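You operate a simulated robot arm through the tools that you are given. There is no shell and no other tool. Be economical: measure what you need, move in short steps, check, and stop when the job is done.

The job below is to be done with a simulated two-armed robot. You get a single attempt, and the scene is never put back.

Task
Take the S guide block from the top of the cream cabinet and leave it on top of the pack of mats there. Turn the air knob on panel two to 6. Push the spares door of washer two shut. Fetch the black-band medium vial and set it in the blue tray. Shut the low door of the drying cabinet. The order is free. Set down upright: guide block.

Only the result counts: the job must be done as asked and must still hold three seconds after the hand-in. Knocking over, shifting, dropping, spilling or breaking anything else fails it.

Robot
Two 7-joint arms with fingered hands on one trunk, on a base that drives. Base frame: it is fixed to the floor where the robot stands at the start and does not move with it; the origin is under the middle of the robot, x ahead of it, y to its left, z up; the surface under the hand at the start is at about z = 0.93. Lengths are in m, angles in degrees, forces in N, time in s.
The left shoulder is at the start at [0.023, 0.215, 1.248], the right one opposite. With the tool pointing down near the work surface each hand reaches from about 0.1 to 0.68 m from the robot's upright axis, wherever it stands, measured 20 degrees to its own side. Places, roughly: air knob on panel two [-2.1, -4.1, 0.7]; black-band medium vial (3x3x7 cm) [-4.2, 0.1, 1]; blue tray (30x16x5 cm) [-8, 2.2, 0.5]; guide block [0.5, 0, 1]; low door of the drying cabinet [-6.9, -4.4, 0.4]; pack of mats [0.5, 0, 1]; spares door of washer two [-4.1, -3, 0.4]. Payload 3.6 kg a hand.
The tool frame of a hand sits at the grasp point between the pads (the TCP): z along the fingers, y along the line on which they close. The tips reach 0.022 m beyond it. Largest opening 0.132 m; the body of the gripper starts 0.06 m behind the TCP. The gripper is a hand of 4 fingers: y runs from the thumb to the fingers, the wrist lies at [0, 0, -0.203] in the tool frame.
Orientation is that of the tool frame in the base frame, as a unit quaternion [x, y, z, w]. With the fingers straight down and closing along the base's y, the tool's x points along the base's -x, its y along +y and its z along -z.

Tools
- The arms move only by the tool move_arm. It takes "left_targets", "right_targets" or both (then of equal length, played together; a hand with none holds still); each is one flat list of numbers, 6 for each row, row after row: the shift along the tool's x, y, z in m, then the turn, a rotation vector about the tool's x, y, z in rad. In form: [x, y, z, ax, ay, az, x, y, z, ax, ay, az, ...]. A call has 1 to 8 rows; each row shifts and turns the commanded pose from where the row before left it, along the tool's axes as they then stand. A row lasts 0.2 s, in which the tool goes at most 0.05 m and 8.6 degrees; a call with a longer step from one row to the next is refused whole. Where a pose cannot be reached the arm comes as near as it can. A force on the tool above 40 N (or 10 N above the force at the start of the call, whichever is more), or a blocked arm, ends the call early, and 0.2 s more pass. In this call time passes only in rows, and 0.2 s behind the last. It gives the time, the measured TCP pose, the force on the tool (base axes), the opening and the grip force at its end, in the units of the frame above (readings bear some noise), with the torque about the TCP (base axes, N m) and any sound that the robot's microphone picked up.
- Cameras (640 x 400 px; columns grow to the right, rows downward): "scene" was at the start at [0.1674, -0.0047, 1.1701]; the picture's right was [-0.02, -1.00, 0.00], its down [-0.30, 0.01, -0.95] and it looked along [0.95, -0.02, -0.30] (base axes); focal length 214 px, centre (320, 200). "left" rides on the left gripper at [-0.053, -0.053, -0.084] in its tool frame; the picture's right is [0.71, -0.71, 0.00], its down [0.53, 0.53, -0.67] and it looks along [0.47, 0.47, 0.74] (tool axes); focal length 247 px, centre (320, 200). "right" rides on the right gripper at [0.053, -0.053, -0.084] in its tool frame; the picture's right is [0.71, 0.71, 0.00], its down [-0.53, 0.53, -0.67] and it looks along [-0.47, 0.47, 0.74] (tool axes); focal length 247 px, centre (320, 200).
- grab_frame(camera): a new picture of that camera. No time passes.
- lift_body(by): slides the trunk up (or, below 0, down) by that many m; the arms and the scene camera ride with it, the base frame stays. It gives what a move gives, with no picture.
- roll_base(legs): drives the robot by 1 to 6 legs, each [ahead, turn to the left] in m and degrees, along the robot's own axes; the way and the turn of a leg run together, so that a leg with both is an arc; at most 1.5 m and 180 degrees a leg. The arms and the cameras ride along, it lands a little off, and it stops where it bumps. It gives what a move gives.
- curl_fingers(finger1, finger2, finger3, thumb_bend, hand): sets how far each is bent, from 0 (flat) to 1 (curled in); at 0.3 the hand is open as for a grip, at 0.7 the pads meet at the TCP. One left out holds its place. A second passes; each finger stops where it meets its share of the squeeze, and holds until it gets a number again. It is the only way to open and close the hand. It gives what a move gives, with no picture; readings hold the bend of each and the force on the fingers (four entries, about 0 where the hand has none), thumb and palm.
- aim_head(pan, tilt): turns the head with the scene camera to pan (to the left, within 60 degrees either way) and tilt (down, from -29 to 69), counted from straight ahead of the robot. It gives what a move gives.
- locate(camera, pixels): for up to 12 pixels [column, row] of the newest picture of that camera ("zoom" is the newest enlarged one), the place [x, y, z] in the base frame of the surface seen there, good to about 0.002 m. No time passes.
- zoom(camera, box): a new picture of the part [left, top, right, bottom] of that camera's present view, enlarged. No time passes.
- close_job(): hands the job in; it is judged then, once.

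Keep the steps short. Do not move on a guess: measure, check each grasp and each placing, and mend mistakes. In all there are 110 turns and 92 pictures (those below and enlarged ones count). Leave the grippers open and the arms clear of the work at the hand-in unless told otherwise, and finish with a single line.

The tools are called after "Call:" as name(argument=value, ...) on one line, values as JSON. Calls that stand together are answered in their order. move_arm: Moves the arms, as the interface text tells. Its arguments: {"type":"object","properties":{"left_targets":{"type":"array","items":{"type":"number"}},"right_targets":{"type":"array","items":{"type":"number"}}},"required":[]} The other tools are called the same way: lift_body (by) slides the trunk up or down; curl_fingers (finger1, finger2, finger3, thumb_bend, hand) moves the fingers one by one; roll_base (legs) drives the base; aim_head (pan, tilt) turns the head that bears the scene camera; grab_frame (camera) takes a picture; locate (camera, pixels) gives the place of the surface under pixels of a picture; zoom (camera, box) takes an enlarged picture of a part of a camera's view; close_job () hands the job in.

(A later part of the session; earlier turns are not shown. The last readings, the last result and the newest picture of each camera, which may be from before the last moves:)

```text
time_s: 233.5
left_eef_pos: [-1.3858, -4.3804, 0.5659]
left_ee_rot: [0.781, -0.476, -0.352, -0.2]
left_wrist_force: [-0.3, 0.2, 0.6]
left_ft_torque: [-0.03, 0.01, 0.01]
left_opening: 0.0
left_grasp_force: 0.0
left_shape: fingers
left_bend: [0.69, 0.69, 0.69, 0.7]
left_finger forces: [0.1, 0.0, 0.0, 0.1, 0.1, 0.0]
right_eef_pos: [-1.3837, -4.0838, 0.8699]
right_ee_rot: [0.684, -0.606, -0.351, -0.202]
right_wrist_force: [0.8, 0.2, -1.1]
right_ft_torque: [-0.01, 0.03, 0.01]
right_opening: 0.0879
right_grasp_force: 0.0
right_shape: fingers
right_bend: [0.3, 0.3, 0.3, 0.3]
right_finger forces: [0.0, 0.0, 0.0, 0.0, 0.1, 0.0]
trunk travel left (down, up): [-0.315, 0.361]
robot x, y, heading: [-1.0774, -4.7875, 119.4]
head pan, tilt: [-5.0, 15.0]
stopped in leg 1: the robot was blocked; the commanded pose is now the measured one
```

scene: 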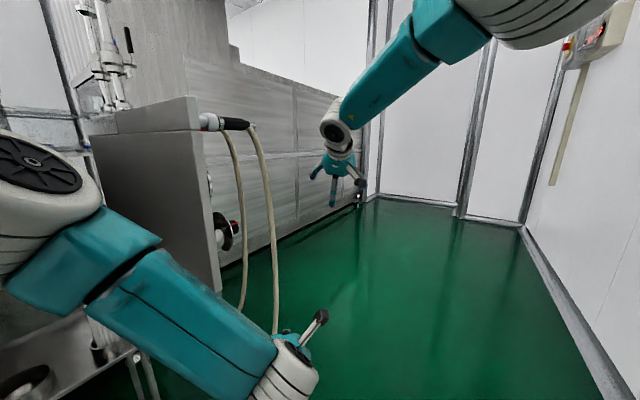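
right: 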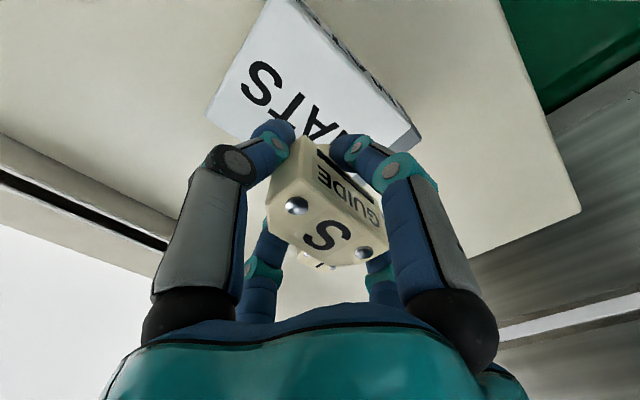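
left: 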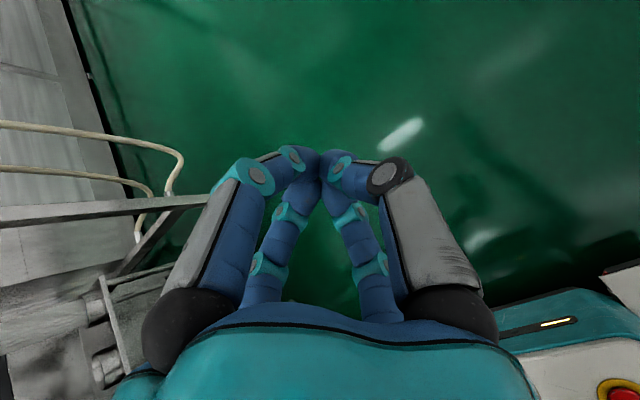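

Call:
roll_base(legs=[[0, 45]])

Call:
aim_head(pan=0, tilt=15)

Call:
grab_frame(camera="scene")

```text
time_s: 234.8
left_eef_pos: [-1.45, -4.4379, 0.5673]
left_ee_rot: [0.819, -0.407, -0.368, -0.169]
left_wrist_force: [0.1, -0.2, -0.6]
left_ft_torque: [0.01, 0.01, 0.02]
left_opening: 0.0002
left_grasp_force: 0.1
left_shape: fingers
left_bend: [0.69, 0.69, 0.69, 0.7]
left_finger forces: [0.0, 0.0, 0.0, 0.1, 0.1, 0.0]
right_eef_pos: [-1.4966, -4.1478, 0.8688]
right_ee_rot: [0.734, -0.546, -0.366, -0.171]
right_wrist_force: [-0.9, 0.5, 0.1]
right_ft_torque: [0.0, 0.03, 0.0]
right_opening: 0.0878
right_grasp_force: 0.1
right_shape: fingers
right_bend: [0.3, 0.3, 0.3, 0.3]
right_finger forces: [0.0, 0.0, 0.0, 0.0, 0.0, 0.1]
trunk travel left (down, up): [-0.315, 0.361]
robot x, y, heading: [-1.0676, -4.7786, 129.4]
head pan, tilt: [-5.0, 15.0]
stopped in leg 1: the robot was blocked; the commanded pose is now the measured one
```

```text
time_s: 235.4
left_eef_pos: [-1.4502, -4.4357, 0.5681]
left_ee_rot: [0.818, -0.407, -0.368, -0.169]
left_wrist_force: [-0.2, -0.8, -0.1]
left_ft_torque: [-0.02, 0.02, 0.05]
left_opening: 0.0
left_grasp_force: 0.0
left_shape: fingers
left_bend: [0.69, 0.69, 0.69, 0.7]
left_finger forces: [0.0, 0.1, 0.0, 0.1, 0.1, 0.1]
right_eef_pos: [-1.4968, -4.1466, 0.8691]
right_ee_rot: [0.734, -0.545, -0.367, -0.17]
right_wrist_force: [-0.2, -0.4, -0.2]
right_ft_torque: [-0.04, -0.03, -0.01]
right_opening: 0.0877
right_grasp_force: 0.0
right_shape: fingers
right_bend: [0.3, 0.3, 0.3, 0.3]
right_finger forces: [0.1, 0.1, 0.0, 0.1, 0.0, 0.0]
trunk travel left (down, up): [-0.315, 0.361]
robot x, y, heading: [-1.067, -4.7842, 129.4]
head pan, tilt: [0.0, 15.0]
```

```text
22 pictures are left
```

scene: 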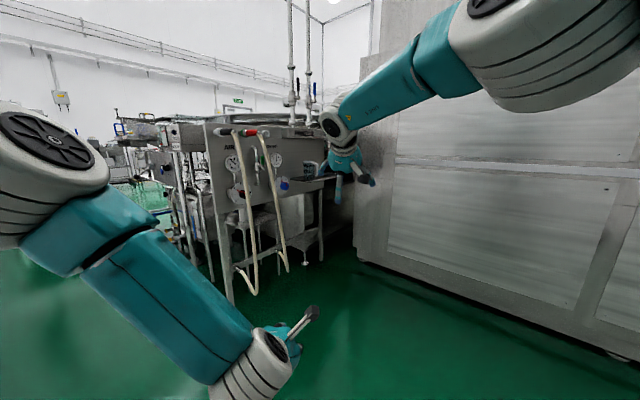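

The panel with gauges, hoses and knobs is at (240,165). Enlarge and measure.

Call:
zoom(camera="scene", box=[200, 115, 320, 215])

Call:
locate(camera="zoom", pixels=[[60, 60], [180, 300], [215, 305], [175, 240], [400, 240], [450, 370], [60, 380], [500, 260], [280, 90], [190, 420]])

```text
4.00 times, centred on (260, 165) of scene
```

zoom: 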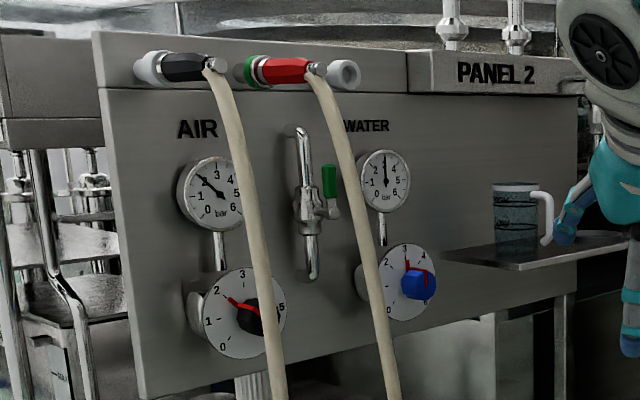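

```text
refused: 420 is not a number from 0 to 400
```

The AIR dial (0–6) has its red pointer at 2; it must go clockwise to 6. Measure dial, knob and hose.

Call:
locate(camera="zoom", pixels=[[225, 345], [215, 285], [243, 273], [245, 318], [235, 305], [283, 318], [265, 270], [255, 220], [275, 380], [215, 60], [205, 330], [140, 300]])

Call:
zoom(camera="scene", box=[228, 175, 264, 211])

Call:
locate(camera="zoom", pixels=[[320, 200], [250, 200], [200, 150], [300, 80], [150, 250], [350, 230], [400, 200], [300, 300], [430, 100], [200, 320], [100, 200], [450, 330]])

```text
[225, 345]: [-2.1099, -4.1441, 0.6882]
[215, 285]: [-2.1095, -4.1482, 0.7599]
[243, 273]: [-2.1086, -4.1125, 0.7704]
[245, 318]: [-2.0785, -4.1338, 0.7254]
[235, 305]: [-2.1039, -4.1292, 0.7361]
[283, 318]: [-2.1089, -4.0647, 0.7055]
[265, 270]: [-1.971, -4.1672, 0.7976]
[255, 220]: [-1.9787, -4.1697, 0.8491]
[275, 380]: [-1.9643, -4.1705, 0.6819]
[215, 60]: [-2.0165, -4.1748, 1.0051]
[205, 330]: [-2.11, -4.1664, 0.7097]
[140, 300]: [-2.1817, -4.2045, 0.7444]
```

```text
11.11 times, centred on (246, 193) of scene
```

zoom: 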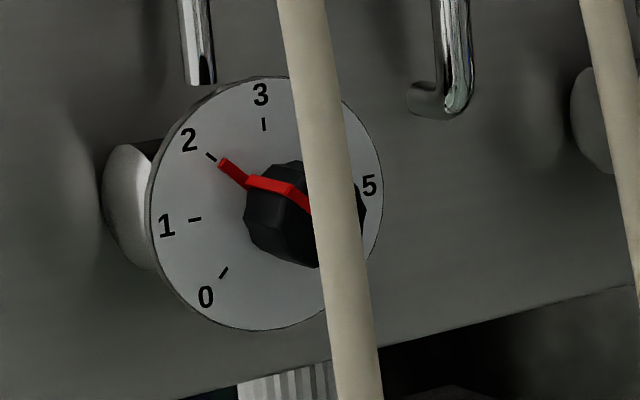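

```text
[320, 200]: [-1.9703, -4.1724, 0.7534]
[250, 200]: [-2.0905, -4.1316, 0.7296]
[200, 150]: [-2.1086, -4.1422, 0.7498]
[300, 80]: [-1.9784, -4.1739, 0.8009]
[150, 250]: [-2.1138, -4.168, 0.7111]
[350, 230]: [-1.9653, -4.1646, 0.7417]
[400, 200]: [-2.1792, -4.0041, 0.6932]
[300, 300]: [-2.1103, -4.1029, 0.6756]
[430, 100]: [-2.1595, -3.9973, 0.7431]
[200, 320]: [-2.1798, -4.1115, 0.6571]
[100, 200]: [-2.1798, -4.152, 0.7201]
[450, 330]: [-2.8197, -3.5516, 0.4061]
```

The hoses hang ~0.11 m in front of the knob. I need a front view and hose positions: first retract the right hand (it is far out), then move in front of the panel.

Call:
locate(camera="scene", pixels=[[278, 190], [275, 170], [283, 210], [267, 130], [298, 184], [247, 205], [243, 180]])

Call:
move_arm(right_targets=[0.0237, -0.01, -0.0274, 0, 0, 0, 0.0237, -0.01, -0.0274, 0, 0, 0, 0.0237, -0.01, -0.0274, 0, 0, 0, 0.0237, -0.01, -0.0274, 0, 0, 0, 0.0237, -0.01, -0.0274, 0, 0, 0, 0.0237, -0.01, -0.0274, 0, 0, 0, 0.0237, -0.01, -0.0274, 0, 0, 0, 0.0237, -0.01, -0.0274, 0, 0, 0])

```text
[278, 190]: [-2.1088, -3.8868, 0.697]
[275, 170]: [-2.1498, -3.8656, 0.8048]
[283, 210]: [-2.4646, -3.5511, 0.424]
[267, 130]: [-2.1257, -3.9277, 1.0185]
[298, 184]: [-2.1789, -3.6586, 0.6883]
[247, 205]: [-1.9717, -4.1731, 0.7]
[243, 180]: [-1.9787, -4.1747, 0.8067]
```

```text
time_s: 237.2
left_eef_pos: [-1.4496, -4.4376, 0.568]
left_ee_rot: [0.819, -0.407, -0.369, -0.169]
left_wrist_force: [-0.2, -0.2, 0.4]
left_ft_torque: [0.01, 0.02, -0.02]
left_opening: 0.0001
left_grasp_force: 0.0
left_shape: fingers
left_bend: [0.69, 0.69, 0.69, 0.7]
left_finger forces: [0.0, 0.0, 0.0, 0.0, 0.0, 0.0]
right_eef_pos: [-1.479, -4.1568, 0.8954]
right_ee_rot: [0.689, -0.613, -0.345, -0.176]
right_wrist_force: [-0.4, -0.4, -0.1]
right_ft_torque: [0.04, 0.02, 0.02]
right_opening: 0.0877
right_grasp_force: 0.2
right_shape: fingers
right_bend: [0.3, 0.3, 0.3, 0.3]
right_finger forces: [0.1, 0.1, 0.0, 0.0, 0.0, 0.0]
right hand out of reach, approached as far as the arm can: row 1, 2, 3, 4, 5, 6, 7, 8
trunk travel left (down, up): [-0.315, 0.361]
robot x, y, heading: [-1.0732, -4.777, 129.2]
head pan, tilt: [0.0, 15.0]
stopped in row 8 (right hand): the arm was blocked; the commanded pose is now the measured one
```

Only the AIR hose (y≈−4.17, x≈−1.97) is close to the knob axis (y −4.112, z≈0.72). I'll use the right hand pointing forward, coming slightly from the north. First swing the right hand out to its own side and level it.

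Call:
move_arm(right_targets=[0, -0.035, -0.01, 0, -0.1, 0, 0, -0.035, -0.01, 0, -0.1, 0, 0, -0.035, -0.01, 0, -0.1, 0, 0, -0.035, -0.01, 0, -0.1, 0, 0, -0.035, -0.01, 0, -0.1, 0, 0, -0.035, -0.01, 0, -0.1, 0, 0, -0.035, -0.01, 0, -0.1, 0])

Call:
roll_base(legs=[[0.3, 0]])

```text
time_s: 238.8
left_eef_pos: [-1.4499, -4.438, 0.5692]
left_ee_rot: [0.819, -0.407, -0.368, -0.17]
left_wrist_force: [0.0, -0.3, 0.4]
left_ft_torque: [-0.01, -0.01, 0.0]
left_opening: 0.0
left_grasp_force: 0.2
left_shape: fingers
left_bend: [0.69, 0.69, 0.69, 0.7]
left_finger forces: [0.1, 0.1, 0.0, 0.0, 0.0, 0.0]
right_eef_pos: [-1.4154, -3.9905, 0.9895]
right_ee_rot: [0.601, -0.505, -0.512, -0.349]
right_wrist_force: [0.7, -0.9, 0.0]
right_ft_torque: [-0.04, 0.01, 0.0]
right_opening: 0.088
right_grasp_force: 0.0
right_shape: fingers
right_bend: [0.3, 0.3, 0.3, 0.3]
right_finger forces: [0.1, 0.0, 0.0, 0.0, 0.1, 0.0]
right hand out of reach, approached as far as the arm can: row 1, 2, 3, 4, 5, 6, 7
trunk travel left (down, up): [-0.315, 0.361]
robot x, y, heading: [-1.0694, -4.7827, 129.1]
head pan, tilt: [0.0, 15.0]
```

```text
time_s: 240.8
left_eef_pos: [-1.6316, -4.2176, 0.5683]
left_ee_rot: [0.819, -0.406, -0.369, -0.168]
left_wrist_force: [0.8, 0.2, -0.6]
left_ft_torque: [0.02, 0.04, -0.02]
left_opening: 0.0
left_grasp_force: 0.2
left_shape: fingers
left_bend: [0.69, 0.69, 0.69, 0.7]
left_finger forces: [0.1, 0.1, 0.1, 0.0, 0.0, 0.0]
right_eef_pos: [-1.5984, -3.7734, 0.9883]
right_ee_rot: [0.602, -0.504, -0.512, -0.348]
right_wrist_force: [0.0, 0.2, 0.5]
right_ft_torque: [0.0, 0.02, -0.04]
right_opening: 0.0876
right_grasp_force: 0.0
right_shape: fingers
right_bend: [0.3, 0.3, 0.3, 0.3]
right_finger forces: [0.1, 0.1, 0.1, 0.0, 0.0, 0.0]
trunk travel left (down, up): [-0.315, 0.361]
robot x, y, heading: [-1.251, -4.5617, 129.4]
head pan, tilt: [0.0, 15.0]
```

The right hand now points level. Retract it 0.28 m and lower it, then turn in steps with clearance to the panel.

Call:
move_arm(right_targets=[0.02, 0, -0.042, 0, 0, 0, 0.02, 0, -0.042, 0, 0, 0, 0.02, 0, -0.042, 0, 0, 0, 0.02, 0, -0.042, 0, 0, 0, 0.02, 0, -0.042, 0, 0, 0, 0.02, 0, -0.042, 0, 0, 0, 0.02, 0, -0.042, 0, 0, 0, 0.02, 0, -0.042, 0, 0, 0])

Call:
roll_base(legs=[[0, 35]])

Call:
roll_base(legs=[[0, 30]])

```text
time_s: 242.8
left_eef_pos: [-1.6304, -4.2194, 0.5693]
left_ee_rot: [0.82, -0.405, -0.368, -0.168]
left_wrist_force: [-0.1, -0.8, -0.2]
left_ft_torque: [0.02, 0.01, -0.01]
left_opening: 0.0001
left_grasp_force: 0.1
left_shape: fingers
left_bend: [0.69, 0.69, 0.69, 0.7]
left_finger forces: [0.0, 0.0, 0.0, 0.1, 0.1, 0.0]
right_eef_pos: [-1.6325, -3.8644, 0.9949]
right_ee_rot: [0.594, -0.551, -0.455, -0.37]
right_wrist_force: [0.7, 0.1, 0.5]
right_ft_torque: [0.01, -0.02, 0.01]
right_opening: 0.0876
right_grasp_force: 0.1
right_shape: fingers
right_bend: [0.3, 0.3, 0.3, 0.3]
right_finger forces: [0.1, 0.0, 0.0, 0.0, 0.1, 0.0]
right hand out of reach, approached as far as the arm can: row 1, 2, 3, 4, 5, 6, 7, 8
trunk travel left (down, up): [-0.315, 0.361]
robot x, y, heading: [-1.2523, -4.5596, 129.6]
head pan, tilt: [0.0, 15.0]
stopped in row 8 (right hand): the arm was blocked; the commanded pose is now the measured one
```

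```text
time_s: 245.4
left_eef_pos: [-1.7636, -4.5044, 0.5708]
left_ee_rot: [0.904, -0.135, -0.404, -0.046]
left_wrist_force: [0.6, 0.5, -0.1]
left_ft_torque: [0.05, 0.02, 0.0]
left_opening: 0.0
left_grasp_force: 0.0
left_shape: fingers
left_bend: [0.69, 0.69, 0.69, 0.7]
left_finger forces: [0.0, 0.1, 0.1, 0.0, 0.0, 0.1]
right_eef_pos: [-1.9592, -4.1832, 0.9948]
right_ee_rot: [0.732, -0.351, -0.542, -0.219]
right_wrist_force: [-0.3, 1.1, -1.1]
right_ft_torque: [0.0, 0.02, 0.05]
right_opening: 0.0877
right_grasp_force: 0.0
right_shape: fingers
right_bend: [0.3, 0.3, 0.3, 0.3]
right_finger forces: [0.1, 0.0, 0.0, 0.0, 0.0, 0.1]
trunk travel left (down, up): [-0.315, 0.361]
robot x, y, heading: [-1.2448, -4.5287, 165.5]
head pan, tilt: [0.0, 15.0]
stopped in leg 1: the robot was blocked; the commanded pose is now the measured one
```

```text
time_s: 247.5
left_eef_pos: [-1.7019, -4.7647, 0.5718]
left_ee_rot: [0.908, 0.101, -0.402, 0.058]
left_wrist_force: [1.5, -0.4, 0.6]
left_ft_torque: [-0.01, 0.01, 0.0]
left_opening: 0.0
left_grasp_force: 0.0
left_shape: fingers
left_bend: [0.69, 0.69, 0.69, 0.7]
left_finger forces: [0.0, 0.0, 0.1, 0.1, 0.1, 0.0]
right_eef_pos: [-2.0388, -4.5484, 0.9937]
right_ee_rot: [0.798, -0.16, -0.576, -0.079]
right_wrist_force: [-0.6, 0.6, -0.8]
right_ft_torque: [-0.01, 0.0, 0.0]
right_opening: 0.0877
right_grasp_force: 0.2
right_shape: fingers
right_bend: [0.3, 0.3, 0.3, 0.3]
right_finger forces: [0.0, 0.0, 0.0, 0.1, 0.0, 0.1]
trunk travel left (down, up): [-0.315, 0.361]
robot x, y, heading: [-1.2515, -4.4984, -165.4]
head pan, tilt: [0.0, 15.0]
stopped in leg 1: the robot was blocked; the commanded pose is now the measured one
```

The arm hardly retracted and passed close to the nozzle. I check the picture.

Call:
roll_base(legs=[[-0.25, 0]])

Call:
aim_head(pan=-25, tilt=15)

Call:
grab_frame(camera="scene")

```text
time_s: 249.3
left_eef_pos: [-1.463, -4.7063, 0.5723]
left_ee_rot: [0.907, 0.107, -0.402, 0.06]
left_wrist_force: [0.0, -0.6, 0.8]
left_ft_torque: [0.02, -0.02, -0.01]
left_opening: 0.0
left_grasp_force: 0.1
left_shape: fingers
left_bend: [0.69, 0.69, 0.69, 0.7]
left_finger forces: [0.1, 0.0, 0.1, 0.0, 0.0, 0.0]
right_eef_pos: [-1.8027, -4.4948, 0.996]
right_ee_rot: [0.798, -0.155, -0.577, -0.075]
right_wrist_force: [0.3, 0.0, 0.1]
right_ft_torque: [-0.05, 0.0, 0.02]
right_opening: 0.0877
right_grasp_force: 0.1
right_shape: fingers
right_bend: [0.3, 0.3, 0.3, 0.3]
right_finger forces: [0.1, 0.0, 0.1, 0.0, 0.0, 0.0]
trunk travel left (down, up): [-0.315, 0.361]
robot x, y, heading: [-1.017, -4.4369, -164.4]
head pan, tilt: [0.0, 15.0]
```

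```text
time_s: 250.2
left_eef_pos: [-1.4633, -4.7076, 0.5723]
left_ee_rot: [0.908, 0.108, -0.401, 0.06]
left_wrist_force: [-0.3, 0.5, -0.3]
left_ft_torque: [-0.03, -0.01, -0.02]
left_opening: 0.0
left_grasp_force: 0.0
left_shape: fingers
left_bend: [0.69, 0.69, 0.69, 0.7]
left_finger forces: [0.1, 0.1, 0.0, 0.0, 0.1, 0.1]
right_eef_pos: [-1.8038, -4.4946, 0.9959]
right_ee_rot: [0.799, -0.156, -0.576, -0.076]
right_wrist_force: [0.1, 0.7, 0.1]
right_ft_torque: [0.02, -0.03, -0.01]
right_opening: 0.0877
right_grasp_force: 0.1
right_shape: fingers
right_bend: [0.3, 0.3, 0.3, 0.3]
right_finger forces: [0.0, 0.0, 0.1, 0.0, 0.0, 0.0]
trunk travel left (down, up): [-0.315, 0.361]
robot x, y, heading: [-1.0165, -4.4394, -164.5]
head pan, tilt: [-25.0, 15.0]
```

```text
19 pictures are left
```

scene: 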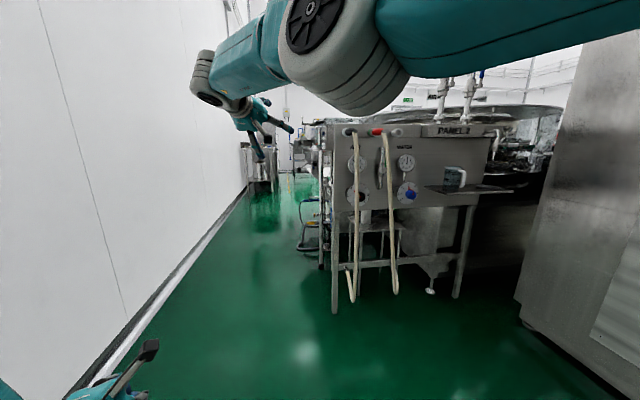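

Panel and hoses are intact. I keep this arm shape, lower the trunk 0.27 m to bring the hand to knob height, and turn the hand to point straight ahead and level.

Call:
lift_body(by=-0.27)

Call:
move_arm(right_targets=[0, 0, 0, -0.115, -0.06, -0.038, 0, 0, 0, -0.115, -0.06, -0.038, 0, 0, 0, -0.115, -0.06, -0.038, 0, 0, 0, -0.115, -0.06, -0.038, 0, 0, 0, -0.115, -0.06, -0.038])

```text
time_s: 253.0
left_eef_pos: [-1.4624, -4.706, 0.3033]
left_ee_rot: [0.907, 0.108, -0.403, 0.06]
left_wrist_force: [0.1, -0.9, -0.4]
left_ft_torque: [-0.02, 0.0, 0.01]
left_opening: 0.0003
left_grasp_force: 0.0
left_shape: fingers
left_bend: [0.69, 0.69, 0.69, 0.7]
left_finger forces: [0.0, 0.0, 0.0, 0.1, 0.1, 0.0]
right_eef_pos: [-1.8165, -4.4988, 0.4889]
right_ee_rot: [0.873, -0.118, -0.453, -0.134]
right_wrist_force: [0.0, -0.2, -0.6]
right_ft_torque: [0.02, -0.01, 0.01]
right_opening: 0.0878
right_grasp_force: 0.0
right_shape: fingers
right_bend: [0.3, 0.3, 0.3, 0.3]
right_finger forces: [0.0, 0.0, 0.1, 0.0, 0.0, 0.0]
trunk travel left (down, up): [-0.045, 0.631]
robot x, y, heading: [-1.012, -4.4404, -164.4]
head pan, tilt: [-25.0, 15.0]
```

```text
time_s: 254.2
left_eef_pos: [-1.4638, -4.7066, 0.3024]
left_ee_rot: [0.907, 0.108, -0.402, 0.061]
left_wrist_force: [-0.4, 0.2, -0.8]
left_ft_torque: [-0.01, -0.02, -0.01]
left_opening: 0.0001
left_grasp_force: 0.0
left_shape: fingers
left_bend: [0.69, 0.69, 0.69, 0.7]
left_finger forces: [0.0, 0.0, 0.1, 0.0, 0.1, 0.0]
right_eef_pos: [-1.8792, -4.5385, 0.49]
right_ee_rot: [0.828, 0.097, -0.552, 0.034]
right_wrist_force: [-0.5, -0.3, -0.1]
right_ft_torque: [-0.01, 0.03, -0.03]
right_opening: 0.0876
right_grasp_force: 0.0
right_shape: fingers
right_bend: [0.3, 0.3, 0.3, 0.3]
right_finger forces: [0.0, 0.0, 0.0, 0.0, 0.0, 0.1]
right hand out of reach, approached as far as the arm can: row 1, 2, 3, 4, 5
trunk travel left (down, up): [-0.045, 0.631]
robot x, y, heading: [-1.0152, -4.4353, -164.5]
head pan, tilt: [-25.0, 15.0]
```

The hand is at full stretch because the commanded pose lay beyond reach. I pull it back and up.

Call:
move_arm(right_targets=[-0.0084, -0.0038, -0.0443, 0, 0, 0, -0.0084, -0.0038, -0.0443, 0, 0, 0, -0.0084, -0.0038, -0.0443, 0, 0, 0, -0.0084, -0.0038, -0.0443, 0, 0, 0, -0.0084, -0.0038, -0.0443, 0, 0, 0, -0.0084, -0.0038, -0.0443, 0, 0, 0, -0.0084, -0.0038, -0.0443, 0, 0, 0, -0.0084, -0.0038, -0.0443, 0, 0, 0])

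```text
time_s: 256.2
left_eef_pos: [-1.4633, -4.7066, 0.3032]
left_ee_rot: [0.907, 0.108, -0.402, 0.06]
left_wrist_force: [0.4, -0.7, -0.3]
left_ft_torque: [0.0, -0.03, 0.02]
left_opening: 0.0
left_grasp_force: 0.0
left_shape: fingers
left_bend: [0.69, 0.69, 0.69, 0.7]
left_finger forces: [0.0, 0.1, 0.0, 0.1, 0.0, 0.0]
right_eef_pos: [-1.8493, -4.5847, 0.536]
right_ee_rot: [0.85, 0.067, -0.523, -0.005]
right_wrist_force: [0.5, -0.3, 0.0]
right_ft_torque: [-0.03, 0.03, -0.01]
right_opening: 0.0879
right_grasp_force: 0.1
right_shape: fingers
right_bend: [0.3, 0.3, 0.3, 0.3]
right_finger forces: [0.0, 0.0, 0.0, 0.0, 0.1, 0.0]
right hand out of reach, approached as far as the arm can: row 1, 2, 3, 4, 5, 6, 7, 8
trunk travel left (down, up): [-0.045, 0.631]
robot x, y, heading: [-1.0108, -4.4376, -164.6]
head pan, tilt: [-25.0, 15.0]
stopped in row 8 (right hand): the arm was blocked; the commanded pose is now the measured one
```

The right arm is stuck in this levelled posture. Unwind it back toward pointing down while retracting.

Call:
move_arm(right_targets=[0.01, 0, -0.035, 0, 0.145, 0, 0.01, 0, -0.035, 0, 0.145, 0, 0.01, 0, -0.035, 0, 0.145, 0, 0.01, 0, -0.035, 0, 0.145, 0, 0.015, 0, -0.035, 0, 0.145, 0, 0.015, 0, -0.035, 0, 0.145, 0, 0.02, 0, -0.035, 0, 0.1, 0, 0.02, 0, -0.035, 0, 0.0, 0])

Call:
lift_body(by=0.35)

```text
time_s: 256.9
left_eef_pos: [-1.4642, -4.7055, 0.305]
left_ee_rot: [0.908, 0.106, -0.402, 0.059]
left_wrist_force: [-0.4, 0.4, 0.5]
left_ft_torque: [-0.03, -0.01, 0.03]
left_opening: 0.0001
left_grasp_force: 0.1
left_shape: fingers
left_bend: [0.69, 0.69, 0.69, 0.7]
left_finger forces: [0.0, 0.1, 0.0, 0.0, 0.0, 0.0]
right_eef_pos: [-1.777, -4.5562, 0.4535]
right_ee_rot: [0.958, 0.051, -0.278, -0.055]
right_wrist_force: [1.0, -0.1, 0.2]
right_ft_torque: [0.03, 0.01, 0.03]
right_opening: 0.0881
right_grasp_force: 0.1
right_shape: fingers
right_bend: [0.3, 0.3, 0.3, 0.3]
right_finger forces: [0.0, 0.0, 0.0, 0.0, 0.1, 0.0]
right hand out of reach, approached as far as the arm can: row 1, 2, 3
trunk travel left (down, up): [-0.045, 0.631]
robot x, y, heading: [-1.0128, -4.4392, -164.6]
head pan, tilt: [-25.0, 15.0]
stopped in row 3 (right hand): the arm was blocked; the commanded pose is now the measured one
```

```text
time_s: 260.4
left_eef_pos: [-1.465, -4.7083, 0.6533]
left_ee_rot: [0.907, 0.107, -0.402, 0.059]
left_wrist_force: [0.0, 0.3, -0.7]
left_ft_torque: [0.02, 0.02, -0.02]
left_opening: 0.0
left_grasp_force: 0.2
left_shape: fingers
left_bend: [0.69, 0.69, 0.69, 0.7]
left_finger forces: [0.0, 0.1, 0.0, 0.1, 0.1, 0.0]
right_eef_pos: [-1.7687, -4.557, 1.0606]
right_ee_rot: [0.897, 0.03, -0.44, -0.017]
right_wrist_force: [-0.2, -0.3, 0.4]
right_ft_torque: [-0.03, -0.03, 0.02]
right_opening: 0.0877
right_grasp_force: 0.0
right_shape: fingers
right_bend: [0.3, 0.3, 0.3, 0.3]
right_finger forces: [0.1, 0.0, 0.0, 0.0, 0.0, 0.0]
trunk travel left (down, up): [-0.395, 0.281]
robot x, y, heading: [-1.0114, -4.4371, -164.5]
head pan, tilt: [-25.0, 15.0]
```

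Call:
move_arm(right_targets=[0.025, 0, -0.03, 0, 0.12, 0, 0.027, 0, -0.027, 0, 0.12, 0, 0.03, 0, -0.022, 0, 0.12, 0, 0.033, 0, -0.018, 0, 0.12, 0, 0.035, 0, -0.014, 0, 0.12, 0, 0.037, 0, -0.01, 0, 0.1, 0])

Call:
grab_frame(camera="scene")

```text
time_s: 261.8
left_eef_pos: [-1.4628, -4.7064, 0.6545]
left_ee_rot: [0.907, 0.108, -0.403, 0.06]
left_wrist_force: [-0.2, 0.3, -0.2]
left_ft_torque: [0.0, 0.01, 0.02]
left_opening: 0.0003
left_grasp_force: 0.0
left_shape: fingers
left_bend: [0.69, 0.69, 0.69, 0.7]
left_finger forces: [0.0, 0.0, 0.0, 0.0, 0.0, 0.0]
right_eef_pos: [-1.5392, -4.5481, 1.0554]
right_ee_rot: [0.994, 0.022, -0.105, -0.027]
right_wrist_force: [-0.2, -0.3, 0.3]
right_ft_torque: [-0.01, -0.02, 0.0]
right_opening: 0.0877
right_grasp_force: 0.1
right_shape: fingers
right_bend: [0.3, 0.3, 0.3, 0.3]
right_finger forces: [0.1, 0.0, 0.0, 0.1, 0.1, 0.0]
trunk travel left (down, up): [-0.395, 0.281]
robot x, y, heading: [-1.0155, -4.4387, -164.6]
head pan, tilt: [-25.0, 15.0]
```

```text
18 pictures are left
```

scene: 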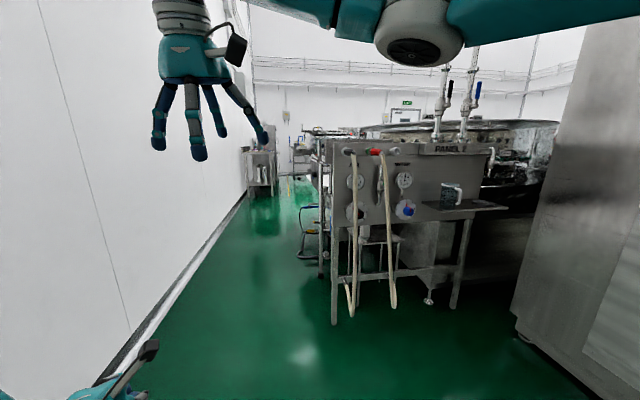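

The right arm is healthy again. Lower the trunk 0.3 m, then level the hand gradually at this comfortable distance.

Call:
lift_body(by=-0.3)

Call:
move_arm(right_targets=[0, -0.015, 0, 0, -0.145, 0, 0, -0.015, 0, 0, -0.145, 0, 0, -0.015, 0, 0, -0.145, 0, 0, -0.015, 0, 0, -0.145, 0, 0, -0.015, 0, 0, -0.145, 0, 0, -0.015, 0, 0, -0.145, 0, 0, -0.015, 0, 0, -0.145, 0, 0, -0.015, 0, 0, -0.145, 0])

```text
time_s: 264.8
left_eef_pos: [-1.4623, -4.7072, 0.3557]
left_ee_rot: [0.907, 0.107, -0.403, 0.06]
left_wrist_force: [0.3, 0.1, 0.3]
left_ft_torque: [-0.02, -0.01, 0.03]
left_opening: 0.0001
left_grasp_force: 0.2
left_shape: fingers
left_bend: [0.69, 0.69, 0.69, 0.7]
left_finger forces: [0.0, 0.1, 0.0, 0.0, 0.1, 0.1]
right_eef_pos: [-1.5534, -4.5502, 0.6983]
right_ee_rot: [0.998, 0.027, -0.051, -0.04]
right_wrist_force: [-0.1, -0.3, 0.1]
right_ft_torque: [-0.02, -0.01, -0.01]
right_opening: 0.0878
right_grasp_force: 0.1
right_shape: fingers
right_bend: [0.3, 0.3, 0.3, 0.3]
right_finger forces: [0.0, 0.1, 0.0, 0.0, 0.0, 0.0]
trunk travel left (down, up): [-0.095, 0.581]
robot x, y, heading: [-1.013, -4.4393, -164.3]
head pan, tilt: [-25.0, 15.0]
```

```text
time_s: 266.6
left_eef_pos: [-1.464, -4.7077, 0.354]
left_ee_rot: [0.907, 0.108, -0.402, 0.061]
left_wrist_force: [0.2, 0.2, 0.4]
left_ft_torque: [-0.02, 0.01, -0.01]
left_opening: 0.0
left_grasp_force: 0.1
left_shape: fingers
left_bend: [0.69, 0.69, 0.69, 0.7]
left_finger forces: [0.1, 0.0, 0.1, 0.0, 0.0, 0.1]
right_eef_pos: [-1.6176, -4.4266, 0.7685]
right_ee_rot: [0.813, 0.051, -0.58, -0.02]
right_wrist_force: [0.5, 0.6, 0.3]
right_ft_torque: [0.0, -0.02, 0.01]
right_opening: 0.0876
right_grasp_force: 0.1
right_shape: fingers
right_bend: [0.3, 0.3, 0.3, 0.3]
right_finger forces: [0.0, 0.1, 0.0, 0.1, 0.0, 0.0]
right hand out of reach, approached as far as the arm can: row 1, 2, 3, 4, 7, 8
trunk travel left (down, up): [-0.095, 0.581]
robot x, y, heading: [-1.0156, -4.4362, -164.6]
head pan, tilt: [-25.0, 15.0]
```

Nearly level (19° down). Finish levelling.

Call:
move_arm(right_targets=[0, 0, 0, 0, -0.11, 0, 0, 0, 0, 0, -0.11, 0, 0, 0, 0, 0, -0.1, 0])

```text
time_s: 267.4
left_eef_pos: [-1.4634, -4.7073, 0.3543]
left_ee_rot: [0.908, 0.107, -0.402, 0.06]
left_wrist_force: [0.8, -0.6, -0.4]
left_ft_torque: [0.01, -0.01, -0.02]
left_opening: 0.0003
left_grasp_force: 0.0
left_shape: fingers
left_bend: [0.69, 0.69, 0.69, 0.7]
left_finger forces: [0.0, 0.0, 0.0, 0.0, 0.1, 0.1]
right_eef_pos: [-1.6182, -4.4006, 0.9099]
right_ee_rot: [0.709, 0.051, -0.703, -0.014]
right_wrist_force: [-0.3, 0.3, -0.5]
right_ft_torque: [-0.03, 0.01, 0.0]
right_opening: 0.0878
right_grasp_force: 0.1
right_shape: fingers
right_bend: [0.3, 0.3, 0.3, 0.3]
right_finger forces: [0.1, 0.1, 0.1, 0.0, 0.1, 0.0]
right hand out of reach, approached as far as the arm can: row 1, 2, 3
trunk travel left (down, up): [-0.095, 0.581]
robot x, y, heading: [-1.0123, -4.4359, -164.3]
head pan, tilt: [-25.0, 15.0]
```

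Level hand forces it too high, but a 19° down pitch gave z≈0.77, which suits. Revert the pitch, lower the trunk 0.05, and shift the base north in front of the panel.

Call:
move_arm(right_targets=[0, 0, 0, 0, 0.11, 0, 0, 0, 0, 0, 0.11, 0, 0, 0, 0, 0, 0.1, 0])

Call:
roll_base(legs=[[0, 56]])

Call:
roll_base(legs=[[-0.6, 0]])

Call:
roll_base(legs=[[0, -53]])

Call:
lift_body(by=-0.05)

```text
time_s: 268.2
left_eef_pos: [-1.4637, -4.7062, 0.3543]
left_ee_rot: [0.908, 0.107, -0.402, 0.06]
left_wrist_force: [0.2, -0.5, -0.7]
left_ft_torque: [0.0, 0.01, -0.02]
left_opening: 0.0
left_grasp_force: 0.1
left_shape: fingers
left_bend: [0.69, 0.69, 0.69, 0.7]
left_finger forces: [0.1, 0.0, 0.1, 0.0, 0.1, 0.0]
right_eef_pos: [-1.6183, -4.3992, 0.9107]
right_ee_rot: [0.808, 0.044, -0.587, -0.019]
right_wrist_force: [-0.7, 1.2, 0.0]
right_ft_torque: [0.03, 0.01, 0.01]
right_opening: 0.088
right_grasp_force: 0.1
right_shape: fingers
right_bend: [0.3, 0.3, 0.3, 0.3]
right_finger forces: [0.0, 0.0, 0.1, 0.1, 0.1, 0.0]
trunk travel left (down, up): [-0.095, 0.581]
robot x, y, heading: [-1.0169, -4.4404, -164.7]
head pan, tilt: [-25.0, 15.0]
```

```text
time_s: 270.3
left_eef_pos: [-1.2145, -4.9204, 0.3562]
left_ee_rot: [0.824, 0.398, -0.354, 0.195]
left_wrist_force: [0.2, 0.9, 0.7]
left_ft_torque: [0.0, -0.01, 0.03]
left_opening: 0.0
left_grasp_force: 0.1
left_shape: fingers
left_bend: [0.69, 0.69, 0.69, 0.7]
left_finger forces: [0.0, 0.0, 0.0, 0.0, 0.1, 0.1]
right_eef_pos: [-1.5202, -4.7718, 0.9114]
right_ee_rot: [0.75, 0.299, -0.566, 0.17]
right_wrist_force: [0.0, -0.1, -0.1]
right_ft_torque: [-0.04, 0.01, 0.0]
right_opening: 0.088
right_grasp_force: 0.1
right_shape: fingers
right_bend: [0.3, 0.3, 0.3, 0.3]
right_finger forces: [0.0, 0.1, 0.0, 0.0, 0.0, 0.0]
trunk travel left (down, up): [-0.095, 0.581]
robot x, y, heading: [-1.0406, -4.4204, -126.0]
head pan, tilt: [-25.0, 15.0]
stopped in leg 1: the robot was blocked; the commanded pose is now the measured one
```

```text
time_s: 273.8
left_eef_pos: [-0.8585, -4.4259, 0.3561]
left_ee_rot: [0.826, 0.393, -0.355, 0.192]
left_wrist_force: [0.4, 0.0, 0.5]
left_ft_torque: [0.0, -0.01, -0.01]
left_opening: 0.0001
left_grasp_force: 0.0
left_shape: fingers
left_bend: [0.69, 0.69, 0.69, 0.7]
left_finger forces: [0.0, 0.1, 0.0, 0.0, 0.0, 0.0]
right_eef_pos: [-1.1632, -4.2742, 0.9096]
right_ee_rot: [0.751, 0.295, -0.566, 0.168]
right_wrist_force: [0.0, 0.6, -1.0]
right_ft_torque: [0.01, -0.02, 0.02]
right_opening: 0.0878
right_grasp_force: 0.1
right_shape: fingers
right_bend: [0.3, 0.3, 0.3, 0.3]
right_finger forces: [0.0, 0.0, 0.0, 0.1, 0.0, 0.0]
trunk travel left (down, up): [-0.095, 0.581]
robot x, y, heading: [-0.6857, -3.923, -126.8]
head pan, tilt: [-25.0, 15.0]
```

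```text
time_s: 276.6
left_eef_pos: [-1.1907, -4.0957, 0.3572]
left_ee_rot: [0.916, -0.004, -0.402, 0.018]
left_wrist_force: [-0.5, -0.4, 0.9]
left_ft_torque: [0.01, 0.04, 0.01]
left_opening: 0.0003
left_grasp_force: 0.0
left_shape: fingers
left_bend: [0.69, 0.69, 0.69, 0.7]
left_finger forces: [0.1, 0.1, 0.0, 0.0, 0.1, 0.0]
right_eef_pos: [-1.2611, -3.7638, 0.9121]
right_ee_rot: [0.805, -0.06, -0.582, -0.095]
right_wrist_force: [-0.4, -0.5, 0.0]
right_ft_torque: [-0.02, 0.03, -0.02]
right_opening: 0.0874
right_grasp_force: 0.2
right_shape: fingers
right_bend: [0.3, 0.3, 0.3, 0.3]
right_finger forces: [0.0, 0.1, 0.0, 0.0, 0.0, 0.0]
trunk travel left (down, up): [-0.095, 0.581]
robot x, y, heading: [-0.6839, -3.9757, -178.6]
head pan, tilt: [-25.0, 15.0]
stopped in leg 1: the robot was blocked; the commanded pose is now the measured one
```

```text
time_s: 277.6
left_eef_pos: [-1.1905, -4.0967, 0.3078]
left_ee_rot: [0.915, -0.004, -0.403, 0.02]
left_wrist_force: [0.5, -0.1, 0.0]
left_ft_torque: [0.02, 0.01, -0.01]
left_opening: 0.0
left_grasp_force: 0.1
left_shape: fingers
left_bend: [0.69, 0.69, 0.69, 0.7]
left_finger forces: [0.0, 0.0, 0.1, 0.0, 0.1, 0.0]
right_eef_pos: [-1.2609, -3.7642, 0.864]
right_ee_rot: [0.804, -0.059, -0.584, -0.094]
right_wrist_force: [1.3, -0.5, 0.2]
right_ft_torque: [-0.01, -0.01, 0.04]
right_opening: 0.0879
right_grasp_force: 0.0
right_shape: fingers
right_bend: [0.3, 0.3, 0.3, 0.3]
right_finger forces: [0.0, 0.0, 0.0, 0.0, 0.1, 0.1]
trunk travel left (down, up): [-0.045, 0.631]
robot x, y, heading: [-0.6834, -3.9712, -178.6]
head pan, tilt: [-25.0, 15.0]
```

Hand pitched −19°, z 0.864. Lower it by 0.14 with the arm.

Call:
move_arm(right_targets=[0.033, 0.003, 0.0105, 0, 0, 0, 0.033, 0.003, 0.0105, 0, 0, 0, 0.033, 0.003, 0.0105, 0, 0, 0, 0.033, 0.003, 0.0105, 0, 0, 0])

```text
time_s: 278.6
left_eef_pos: [-1.1899, -4.096, 0.307]
left_ee_rot: [0.915, -0.005, -0.403, 0.018]
left_wrist_force: [1.0, 0.7, 0.3]
left_ft_torque: [0.03, -0.02, -0.01]
left_opening: 0.0
left_grasp_force: 0.0
left_shape: fingers
left_bend: [0.69, 0.69, 0.69, 0.7]
left_finger forces: [0.0, 0.1, 0.0, 0.0, 0.1, 0.0]
right_eef_pos: [-1.2592, -3.7636, 0.7239]
right_ee_rot: [0.805, -0.06, -0.582, -0.095]
right_wrist_force: [-0.5, 0.1, 0.6]
right_ft_torque: [-0.01, 0.05, -0.02]
right_opening: 0.0878
right_grasp_force: 0.1
right_shape: fingers
right_bend: [0.3, 0.3, 0.3, 0.3]
right_finger forces: [0.0, 0.1, 0.0, 0.0, 0.0, 0.1]
trunk travel left (down, up): [-0.045, 0.631]
robot x, y, heading: [-0.6811, -3.9749, -178.8]
head pan, tilt: [-25.0, 15.0]
```

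z 0.724 reached. Yaw the hand 15° left so it points straight ahead, turn the base to ~194.5°, and drive up to 0.2 m short of the knob.

Call:
move_arm(right_targets=[0, 0, 0, -0.124, -0.01, -0.039, 0, 0, 0, -0.124, -0.01, -0.039])

Call:
roll_base(legs=[[0, 14]])

Call:
roll_base(legs=[[0.6, 0]])

Call:
grab_frame(camera="scene")

```text
time_s: 279.2
left_eef_pos: [-1.1904, -4.0956, 0.3086]
left_ee_rot: [0.915, -0.004, -0.402, 0.019]
left_wrist_force: [-0.6, -1.2, -0.2]
left_ft_torque: [0.02, 0.04, 0.01]
left_opening: 0.0
left_grasp_force: 0.1
left_shape: fingers
left_bend: [0.69, 0.69, 0.69, 0.7]
left_finger forces: [0.0, 0.0, 0.0, 0.1, 0.0, 0.0]
right_eef_pos: [-1.261, -3.7643, 0.7244]
right_ee_rot: [0.807, 0.046, -0.589, -0.017]
right_wrist_force: [0.8, 0.2, -0.4]
right_ft_torque: [0.01, 0.01, -0.01]
right_opening: 0.0878
right_grasp_force: 0.1
right_shape: fingers
right_bend: [0.3, 0.3, 0.3, 0.3]
right_finger forces: [0.1, 0.0, 0.1, 0.1, 0.1, 0.1]
trunk travel left (down, up): [-0.045, 0.631]
robot x, y, heading: [-0.6839, -3.9712, -178.5]
head pan, tilt: [-25.0, 15.0]
```

```text
time_s: 280.4
left_eef_pos: [-1.1407, -4.2153, 0.3083]
left_ee_rot: [0.909, 0.109, -0.396, 0.069]
left_wrist_force: [0.2, 0.2, 0.0]
left_ft_torque: [0.03, 0.01, -0.01]
left_opening: 0.0001
left_grasp_force: 0.1
left_shape: fingers
left_bend: [0.69, 0.69, 0.69, 0.7]
left_finger forces: [0.0, 0.1, 0.0, 0.1, 0.0, 0.1]
right_eef_pos: [-1.2897, -3.91, 0.7238]
right_ee_rot: [0.795, 0.144, -0.587, 0.055]
right_wrist_force: [0.8, -0.3, -0.8]
right_ft_torque: [0.02, 0.01, 0.0]
right_opening: 0.0879
right_grasp_force: 0.1
right_shape: fingers
right_bend: [0.3, 0.3, 0.3, 0.3]
right_finger forces: [0.1, 0.1, 0.0, 0.0, 0.0, 0.0]
trunk travel left (down, up): [-0.045, 0.631]
robot x, y, heading: [-0.683, -3.9629, -164.8]
head pan, tilt: [-25.0, 15.0]
```

```text
time_s: 283.9
left_eef_pos: [-1.7389, -4.3719, 0.3083]
left_ee_rot: [0.909, 0.104, -0.397, 0.067]
left_wrist_force: [-0.9, 0.1, 0.2]
left_ft_torque: [-0.01, 0.01, 0.03]
left_opening: 0.0
left_grasp_force: 0.0
left_shape: fingers
left_bend: [0.69, 0.69, 0.69, 0.7]
left_finger forces: [0.0, 0.1, 0.0, 0.1, 0.0, 0.1]
right_eef_pos: [-1.883, -4.0655, 0.7253]
right_ee_rot: [0.795, 0.139, -0.588, 0.051]
right_wrist_force: [1.2, -0.4, 0.3]
right_ft_torque: [0.0, -0.03, 0.0]
right_opening: 0.088
right_grasp_force: 0.0
right_shape: fingers
right_bend: [0.3, 0.3, 0.3, 0.3]
right_finger forces: [0.0, 0.0, 0.0, 0.1, 0.0, 0.1]
trunk travel left (down, up): [-0.045, 0.631]
robot x, y, heading: [-1.2795, -4.1205, -165.1]
head pan, tilt: [-25.0, 15.0]
```

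```text
17 pictures are left
```

scene: 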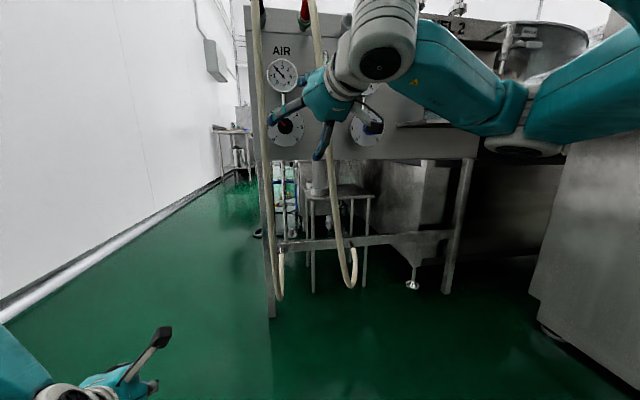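

Zoom onto the dial and measure hoses, dial, and hand.

Call:
zoom(camera="scene", box=[240, 50, 400, 180])

Call:
locate(camera="scene", pixels=[[260, 130], [330, 160], [318, 40], [285, 130], [275, 118], [300, 128], [272, 135], [285, 108], [285, 148], [290, 128], [333, 185]])

```text
3.08 times, centred on (320, 115) of scene
```

zoom: 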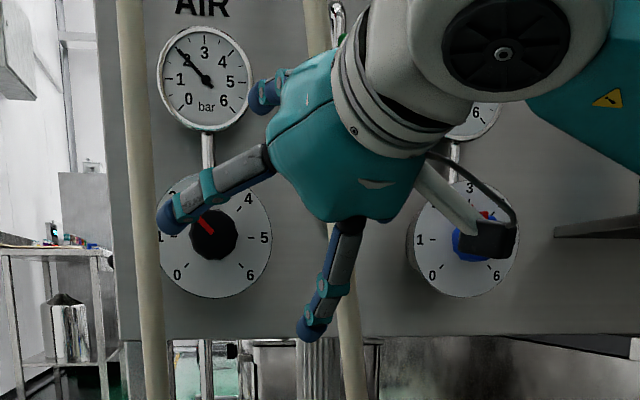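

```text
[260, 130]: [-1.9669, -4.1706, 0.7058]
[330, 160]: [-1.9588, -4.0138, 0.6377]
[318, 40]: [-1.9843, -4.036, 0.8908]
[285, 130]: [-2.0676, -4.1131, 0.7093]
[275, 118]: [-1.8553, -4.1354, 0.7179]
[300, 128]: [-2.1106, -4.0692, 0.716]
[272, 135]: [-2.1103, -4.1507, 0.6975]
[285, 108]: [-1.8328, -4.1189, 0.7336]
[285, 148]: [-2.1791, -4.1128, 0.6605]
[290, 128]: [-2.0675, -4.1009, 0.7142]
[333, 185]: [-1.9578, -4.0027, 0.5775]
```

Dial centre ≈ (−2.068 face, −4.111, 0.711); hoses at y −4.170 and −4.021 (x −1.965). The hand's camera mount sticks out to the north, so I roll the hand +60° to bring it underneath, and shift the line by +8 mm y, −12 mm z.

Call:
move_arm(right_targets=[0, 0, 0, 0, 0, 0.149, 0, 0, 0, 0, 0, 0.149, 0, 0, 0, 0, 0, 0.149, 0, 0, 0, 0, 0, 0.149, 0, 0, 0, 0, 0, 0.149, 0, 0, 0, 0, 0, 0.149, 0, 0, 0, 0, 0, 0.149])

Call:
zoom(camera="scene", box=[240, 50, 400, 180])

```text
time_s: 285.5
left_eef_pos: [-1.7374, -4.3715, 0.309]
left_ee_rot: [0.909, 0.105, -0.398, 0.068]
left_wrist_force: [1.0, -1.4, -0.1]
left_ft_torque: [-0.02, 0.02, -0.03]
left_opening: 0.0
left_grasp_force: 0.1
left_shape: fingers
left_bend: [0.69, 0.69, 0.69, 0.7]
left_finger forces: [0.1, 0.1, 0.1, 0.0, 0.0, 0.0]
right_eef_pos: [-1.9017, -4.0001, 0.7768]
right_ee_rot: [0.761, -0.274, -0.481, 0.339]
right_wrist_force: [-0.1, -0.9, 0.0]
right_ft_torque: [-0.01, -0.01, -0.01]
right_opening: 0.0882
right_grasp_force: 0.0
right_shape: fingers
right_bend: [0.3, 0.3, 0.3, 0.3]
right_finger forces: [0.0, 0.2, 0.1, 0.0, 0.0, 0.0]
right hand out of reach, approached as far as the arm can: row 3, 4, 5, 6, 7
trunk travel left (down, up): [-0.045, 0.631]
robot x, y, heading: [-1.2789, -4.1226, -165.3]
head pan, tilt: [-25.0, 15.0]
```

```text
3.08 times, centred on (320, 115) of scene
```

zoom: 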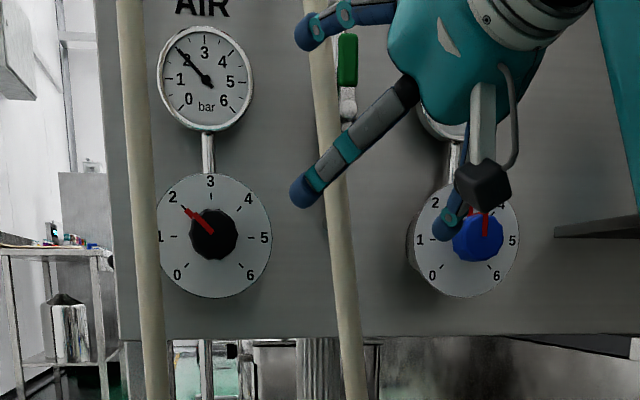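

Positive roll hits a wrist limit; the hand was pushed aside. Roll the other way to about −150° so the mount is on top and clockwise strokes have room.

Call:
move_arm(right_targets=[0, 0, 0, 0, 0, -0.149, 0, 0, 0, 0, 0, -0.149, 0, 0, 0, 0, 0, -0.149, 0, 0, 0, 0, 0, -0.149, 0, 0, 0, 0, 0, -0.149, 0, 0, 0, 0, 0, -0.149, 0, 0, 0, 0, 0, -0.149, 0, 0, 0, 0, 0, -0.149])

Call:
move_arm(right_targets=[0, 0, 0, 0, 0, -0.149, 0, 0, 0, 0, 0, -0.149, 0, 0, 0, 0, 0, -0.149, 0, 0, 0, 0, 0, -0.149, 0, 0, 0, 0, 0, -0.149, 0, 0, 0, 0, 0, -0.149, 0, 0, 0, 0, 0, -0.149, 0, 0, 0, 0, 0, -0.149])

Call:
move_arm(right_targets=[0, 0, 0, 0, 0, -0.149, 0, 0, 0, 0, 0, -0.149, 0, 0, 0, 0, 0, -0.149, 0, 0, 0, 0, 0, -0.149, 0, 0, 0, 0, 0, -0.149, 0, 0, 0, 0, 0, -0.149, 0, 0, 0, 0, 0, -0.149])

```text
time_s: 287.3
left_eef_pos: [-1.7381, -4.3711, 0.3082]
left_ee_rot: [0.909, 0.104, -0.399, 0.066]
left_wrist_force: [0.3, -0.4, 0.2]
left_ft_torque: [0.01, -0.04, 0.02]
left_opening: 0.0
left_grasp_force: 0.0
left_shape: fingers
left_bend: [0.69, 0.69, 0.69, 0.7]
left_finger forces: [0.0, 0.0, 0.0, 0.0, 0.1, 0.0]
right_eef_pos: [-1.9023, -4.0014, 0.7776]
right_ee_rot: [0.782, 0.199, -0.59, 0.006]
right_wrist_force: [-1.1, 1.2, 0.3]
right_ft_torque: [0.0, -0.01, -0.03]
right_opening: 0.0878
right_grasp_force: 0.1
right_shape: fingers
right_bend: [0.3, 0.3, 0.3, 0.3]
right_finger forces: [0.0, 0.1, 0.1, 0.0, 0.1, 0.0]
trunk travel left (down, up): [-0.045, 0.631]
robot x, y, heading: [-1.2741, -4.1227, -165.2]
head pan, tilt: [-25.0, 15.0]
```

```text
time_s: 289.1
left_eef_pos: [-1.738, -4.3711, 0.3084]
left_ee_rot: [0.909, 0.104, -0.398, 0.067]
left_wrist_force: [0.3, -0.2, 0.4]
left_ft_torque: [0.02, 0.01, 0.01]
left_opening: 0.0
left_grasp_force: 0.0
left_shape: fingers
left_bend: [0.69, 0.69, 0.69, 0.7]
left_finger forces: [0.0, 0.0, 0.0, 0.0, 0.0, 0.0]
right_eef_pos: [-1.9016, -4.0009, 0.7771]
right_ee_rot: [0.536, 0.604, -0.492, -0.325]
right_wrist_force: [0.4, 0.1, -0.8]
right_ft_torque: [0.0, 0.0, -0.02]
right_opening: 0.0876
right_grasp_force: 0.1
right_shape: fingers
right_bend: [0.3, 0.3, 0.3, 0.3]
right_finger forces: [0.0, 0.0, 0.0, 0.0, 0.0, 0.0]
trunk travel left (down, up): [-0.045, 0.631]
robot x, y, heading: [-1.2791, -4.1197, -165.4]
head pan, tilt: [-25.0, 15.0]
```

```text
time_s: 290.7
left_eef_pos: [-1.738, -4.3717, 0.3097]
left_ee_rot: [0.909, 0.104, -0.398, 0.067]
left_wrist_force: [0.0, 0.2, 0.4]
left_ft_torque: [-0.01, 0.01, 0.0]
left_opening: 0.0
left_grasp_force: 0.1
left_shape: fingers
left_bend: [0.69, 0.69, 0.69, 0.7]
left_finger forces: [0.0, 0.0, 0.0, 0.1, 0.0, 0.0]
right_eef_pos: [-1.9024, -3.9994, 0.7781]
right_ee_rot: [0.164, 0.791, -0.263, -0.527]
right_wrist_force: [0.6, 0.2, -0.5]
right_ft_torque: [0.02, 0.0, -0.01]
right_opening: 0.0878
right_grasp_force: 0.0
right_shape: fingers
right_bend: [0.3, 0.3, 0.3, 0.3]
right_finger forces: [0.0, 0.0, 0.0, 0.0, 0.0, 0.0]
trunk travel left (down, up): [-0.045, 0.631]
robot x, y, heading: [-1.2764, -4.1187, -165.2]
head pan, tilt: [-25.0, 15.0]
```

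Roll is now free of limits, mount on top. Shift the hand onto the knob line (arm Δ ≈ 0,−0.064,−0.065), then advance 0.1 m with the base and check.

Call:
move_arm(right_targets=[-0.0277, -0.0045, 0.0118, 0, 0, 0, -0.0277, -0.0045, 0.0118, 0, 0, 0, -0.0277, -0.0045, 0.0118, 0, 0, 0])

Call:
roll_base(legs=[[0.09, 0]])

Call:
zoom(camera="scene", box=[220, 40, 380, 180])

```text
time_s: 291.5
left_eef_pos: [-1.7389, -4.3706, 0.3099]
left_ee_rot: [0.909, 0.103, -0.398, 0.066]
left_wrist_force: [0.6, 1.1, 0.9]
left_ft_torque: [0.02, 0.05, -0.04]
left_opening: 0.0
left_grasp_force: 0.0
left_shape: fingers
left_bend: [0.69, 0.69, 0.69, 0.7]
left_finger forces: [0.0, 0.0, 0.1, 0.0, 0.0, 0.0]
right_eef_pos: [-1.9009, -4.0655, 0.712]
right_ee_rot: [0.164, 0.79, -0.266, -0.528]
right_wrist_force: [-0.5, -1.1, -0.2]
right_ft_torque: [0.0, 0.0, 0.0]
right_opening: 0.0879
right_grasp_force: 0.0
right_shape: fingers
right_bend: [0.3, 0.3, 0.3, 0.3]
right_finger forces: [0.0, 0.0, 0.1, 0.0, 0.0, 0.0]
trunk travel left (down, up): [-0.045, 0.631]
robot x, y, heading: [-1.2743, -4.1186, -165.6]
head pan, tilt: [-25.0, 15.0]
```

```text
time_s: 292.6
left_eef_pos: [-1.8242, -4.394, 0.3101]
left_ee_rot: [0.909, 0.104, -0.398, 0.067]
left_wrist_force: [-0.2, -0.2, -0.2]
left_ft_torque: [0.01, 0.0, -0.01]
left_opening: 0.0004
left_grasp_force: 0.1
left_shape: fingers
left_bend: [0.69, 0.69, 0.69, 0.7]
left_finger forces: [0.1, 0.0, 0.0, 0.0, 0.0, 0.0]
right_eef_pos: [-1.9873, -4.0889, 0.7103]
right_ee_rot: [0.164, 0.791, -0.264, -0.527]
right_wrist_force: [-0.1, 0.2, 0.2]
right_ft_torque: [-0.01, 0.0, 0.0]
right_opening: 0.0879
right_grasp_force: 0.0
right_shape: fingers
right_bend: [0.3, 0.3, 0.3, 0.3]
right_finger forces: [0.0, 0.0, 0.0, 0.1, 0.1, 0.0]
trunk travel left (down, up): [-0.045, 0.631]
robot x, y, heading: [-1.3645, -4.1428, -165.1]
head pan, tilt: [-25.0, 15.0]
```

```text
2.86 times, centred on (300, 110) of scene
```

zoom: 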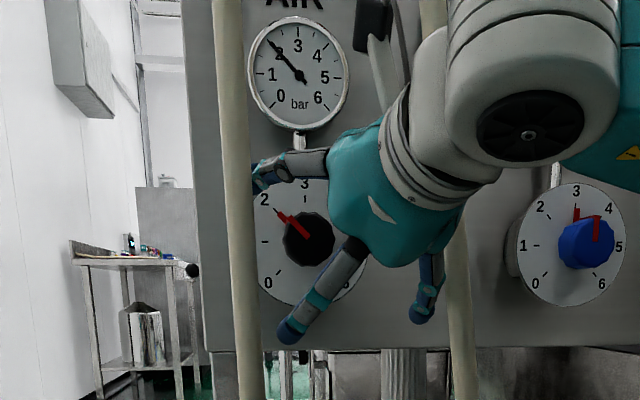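

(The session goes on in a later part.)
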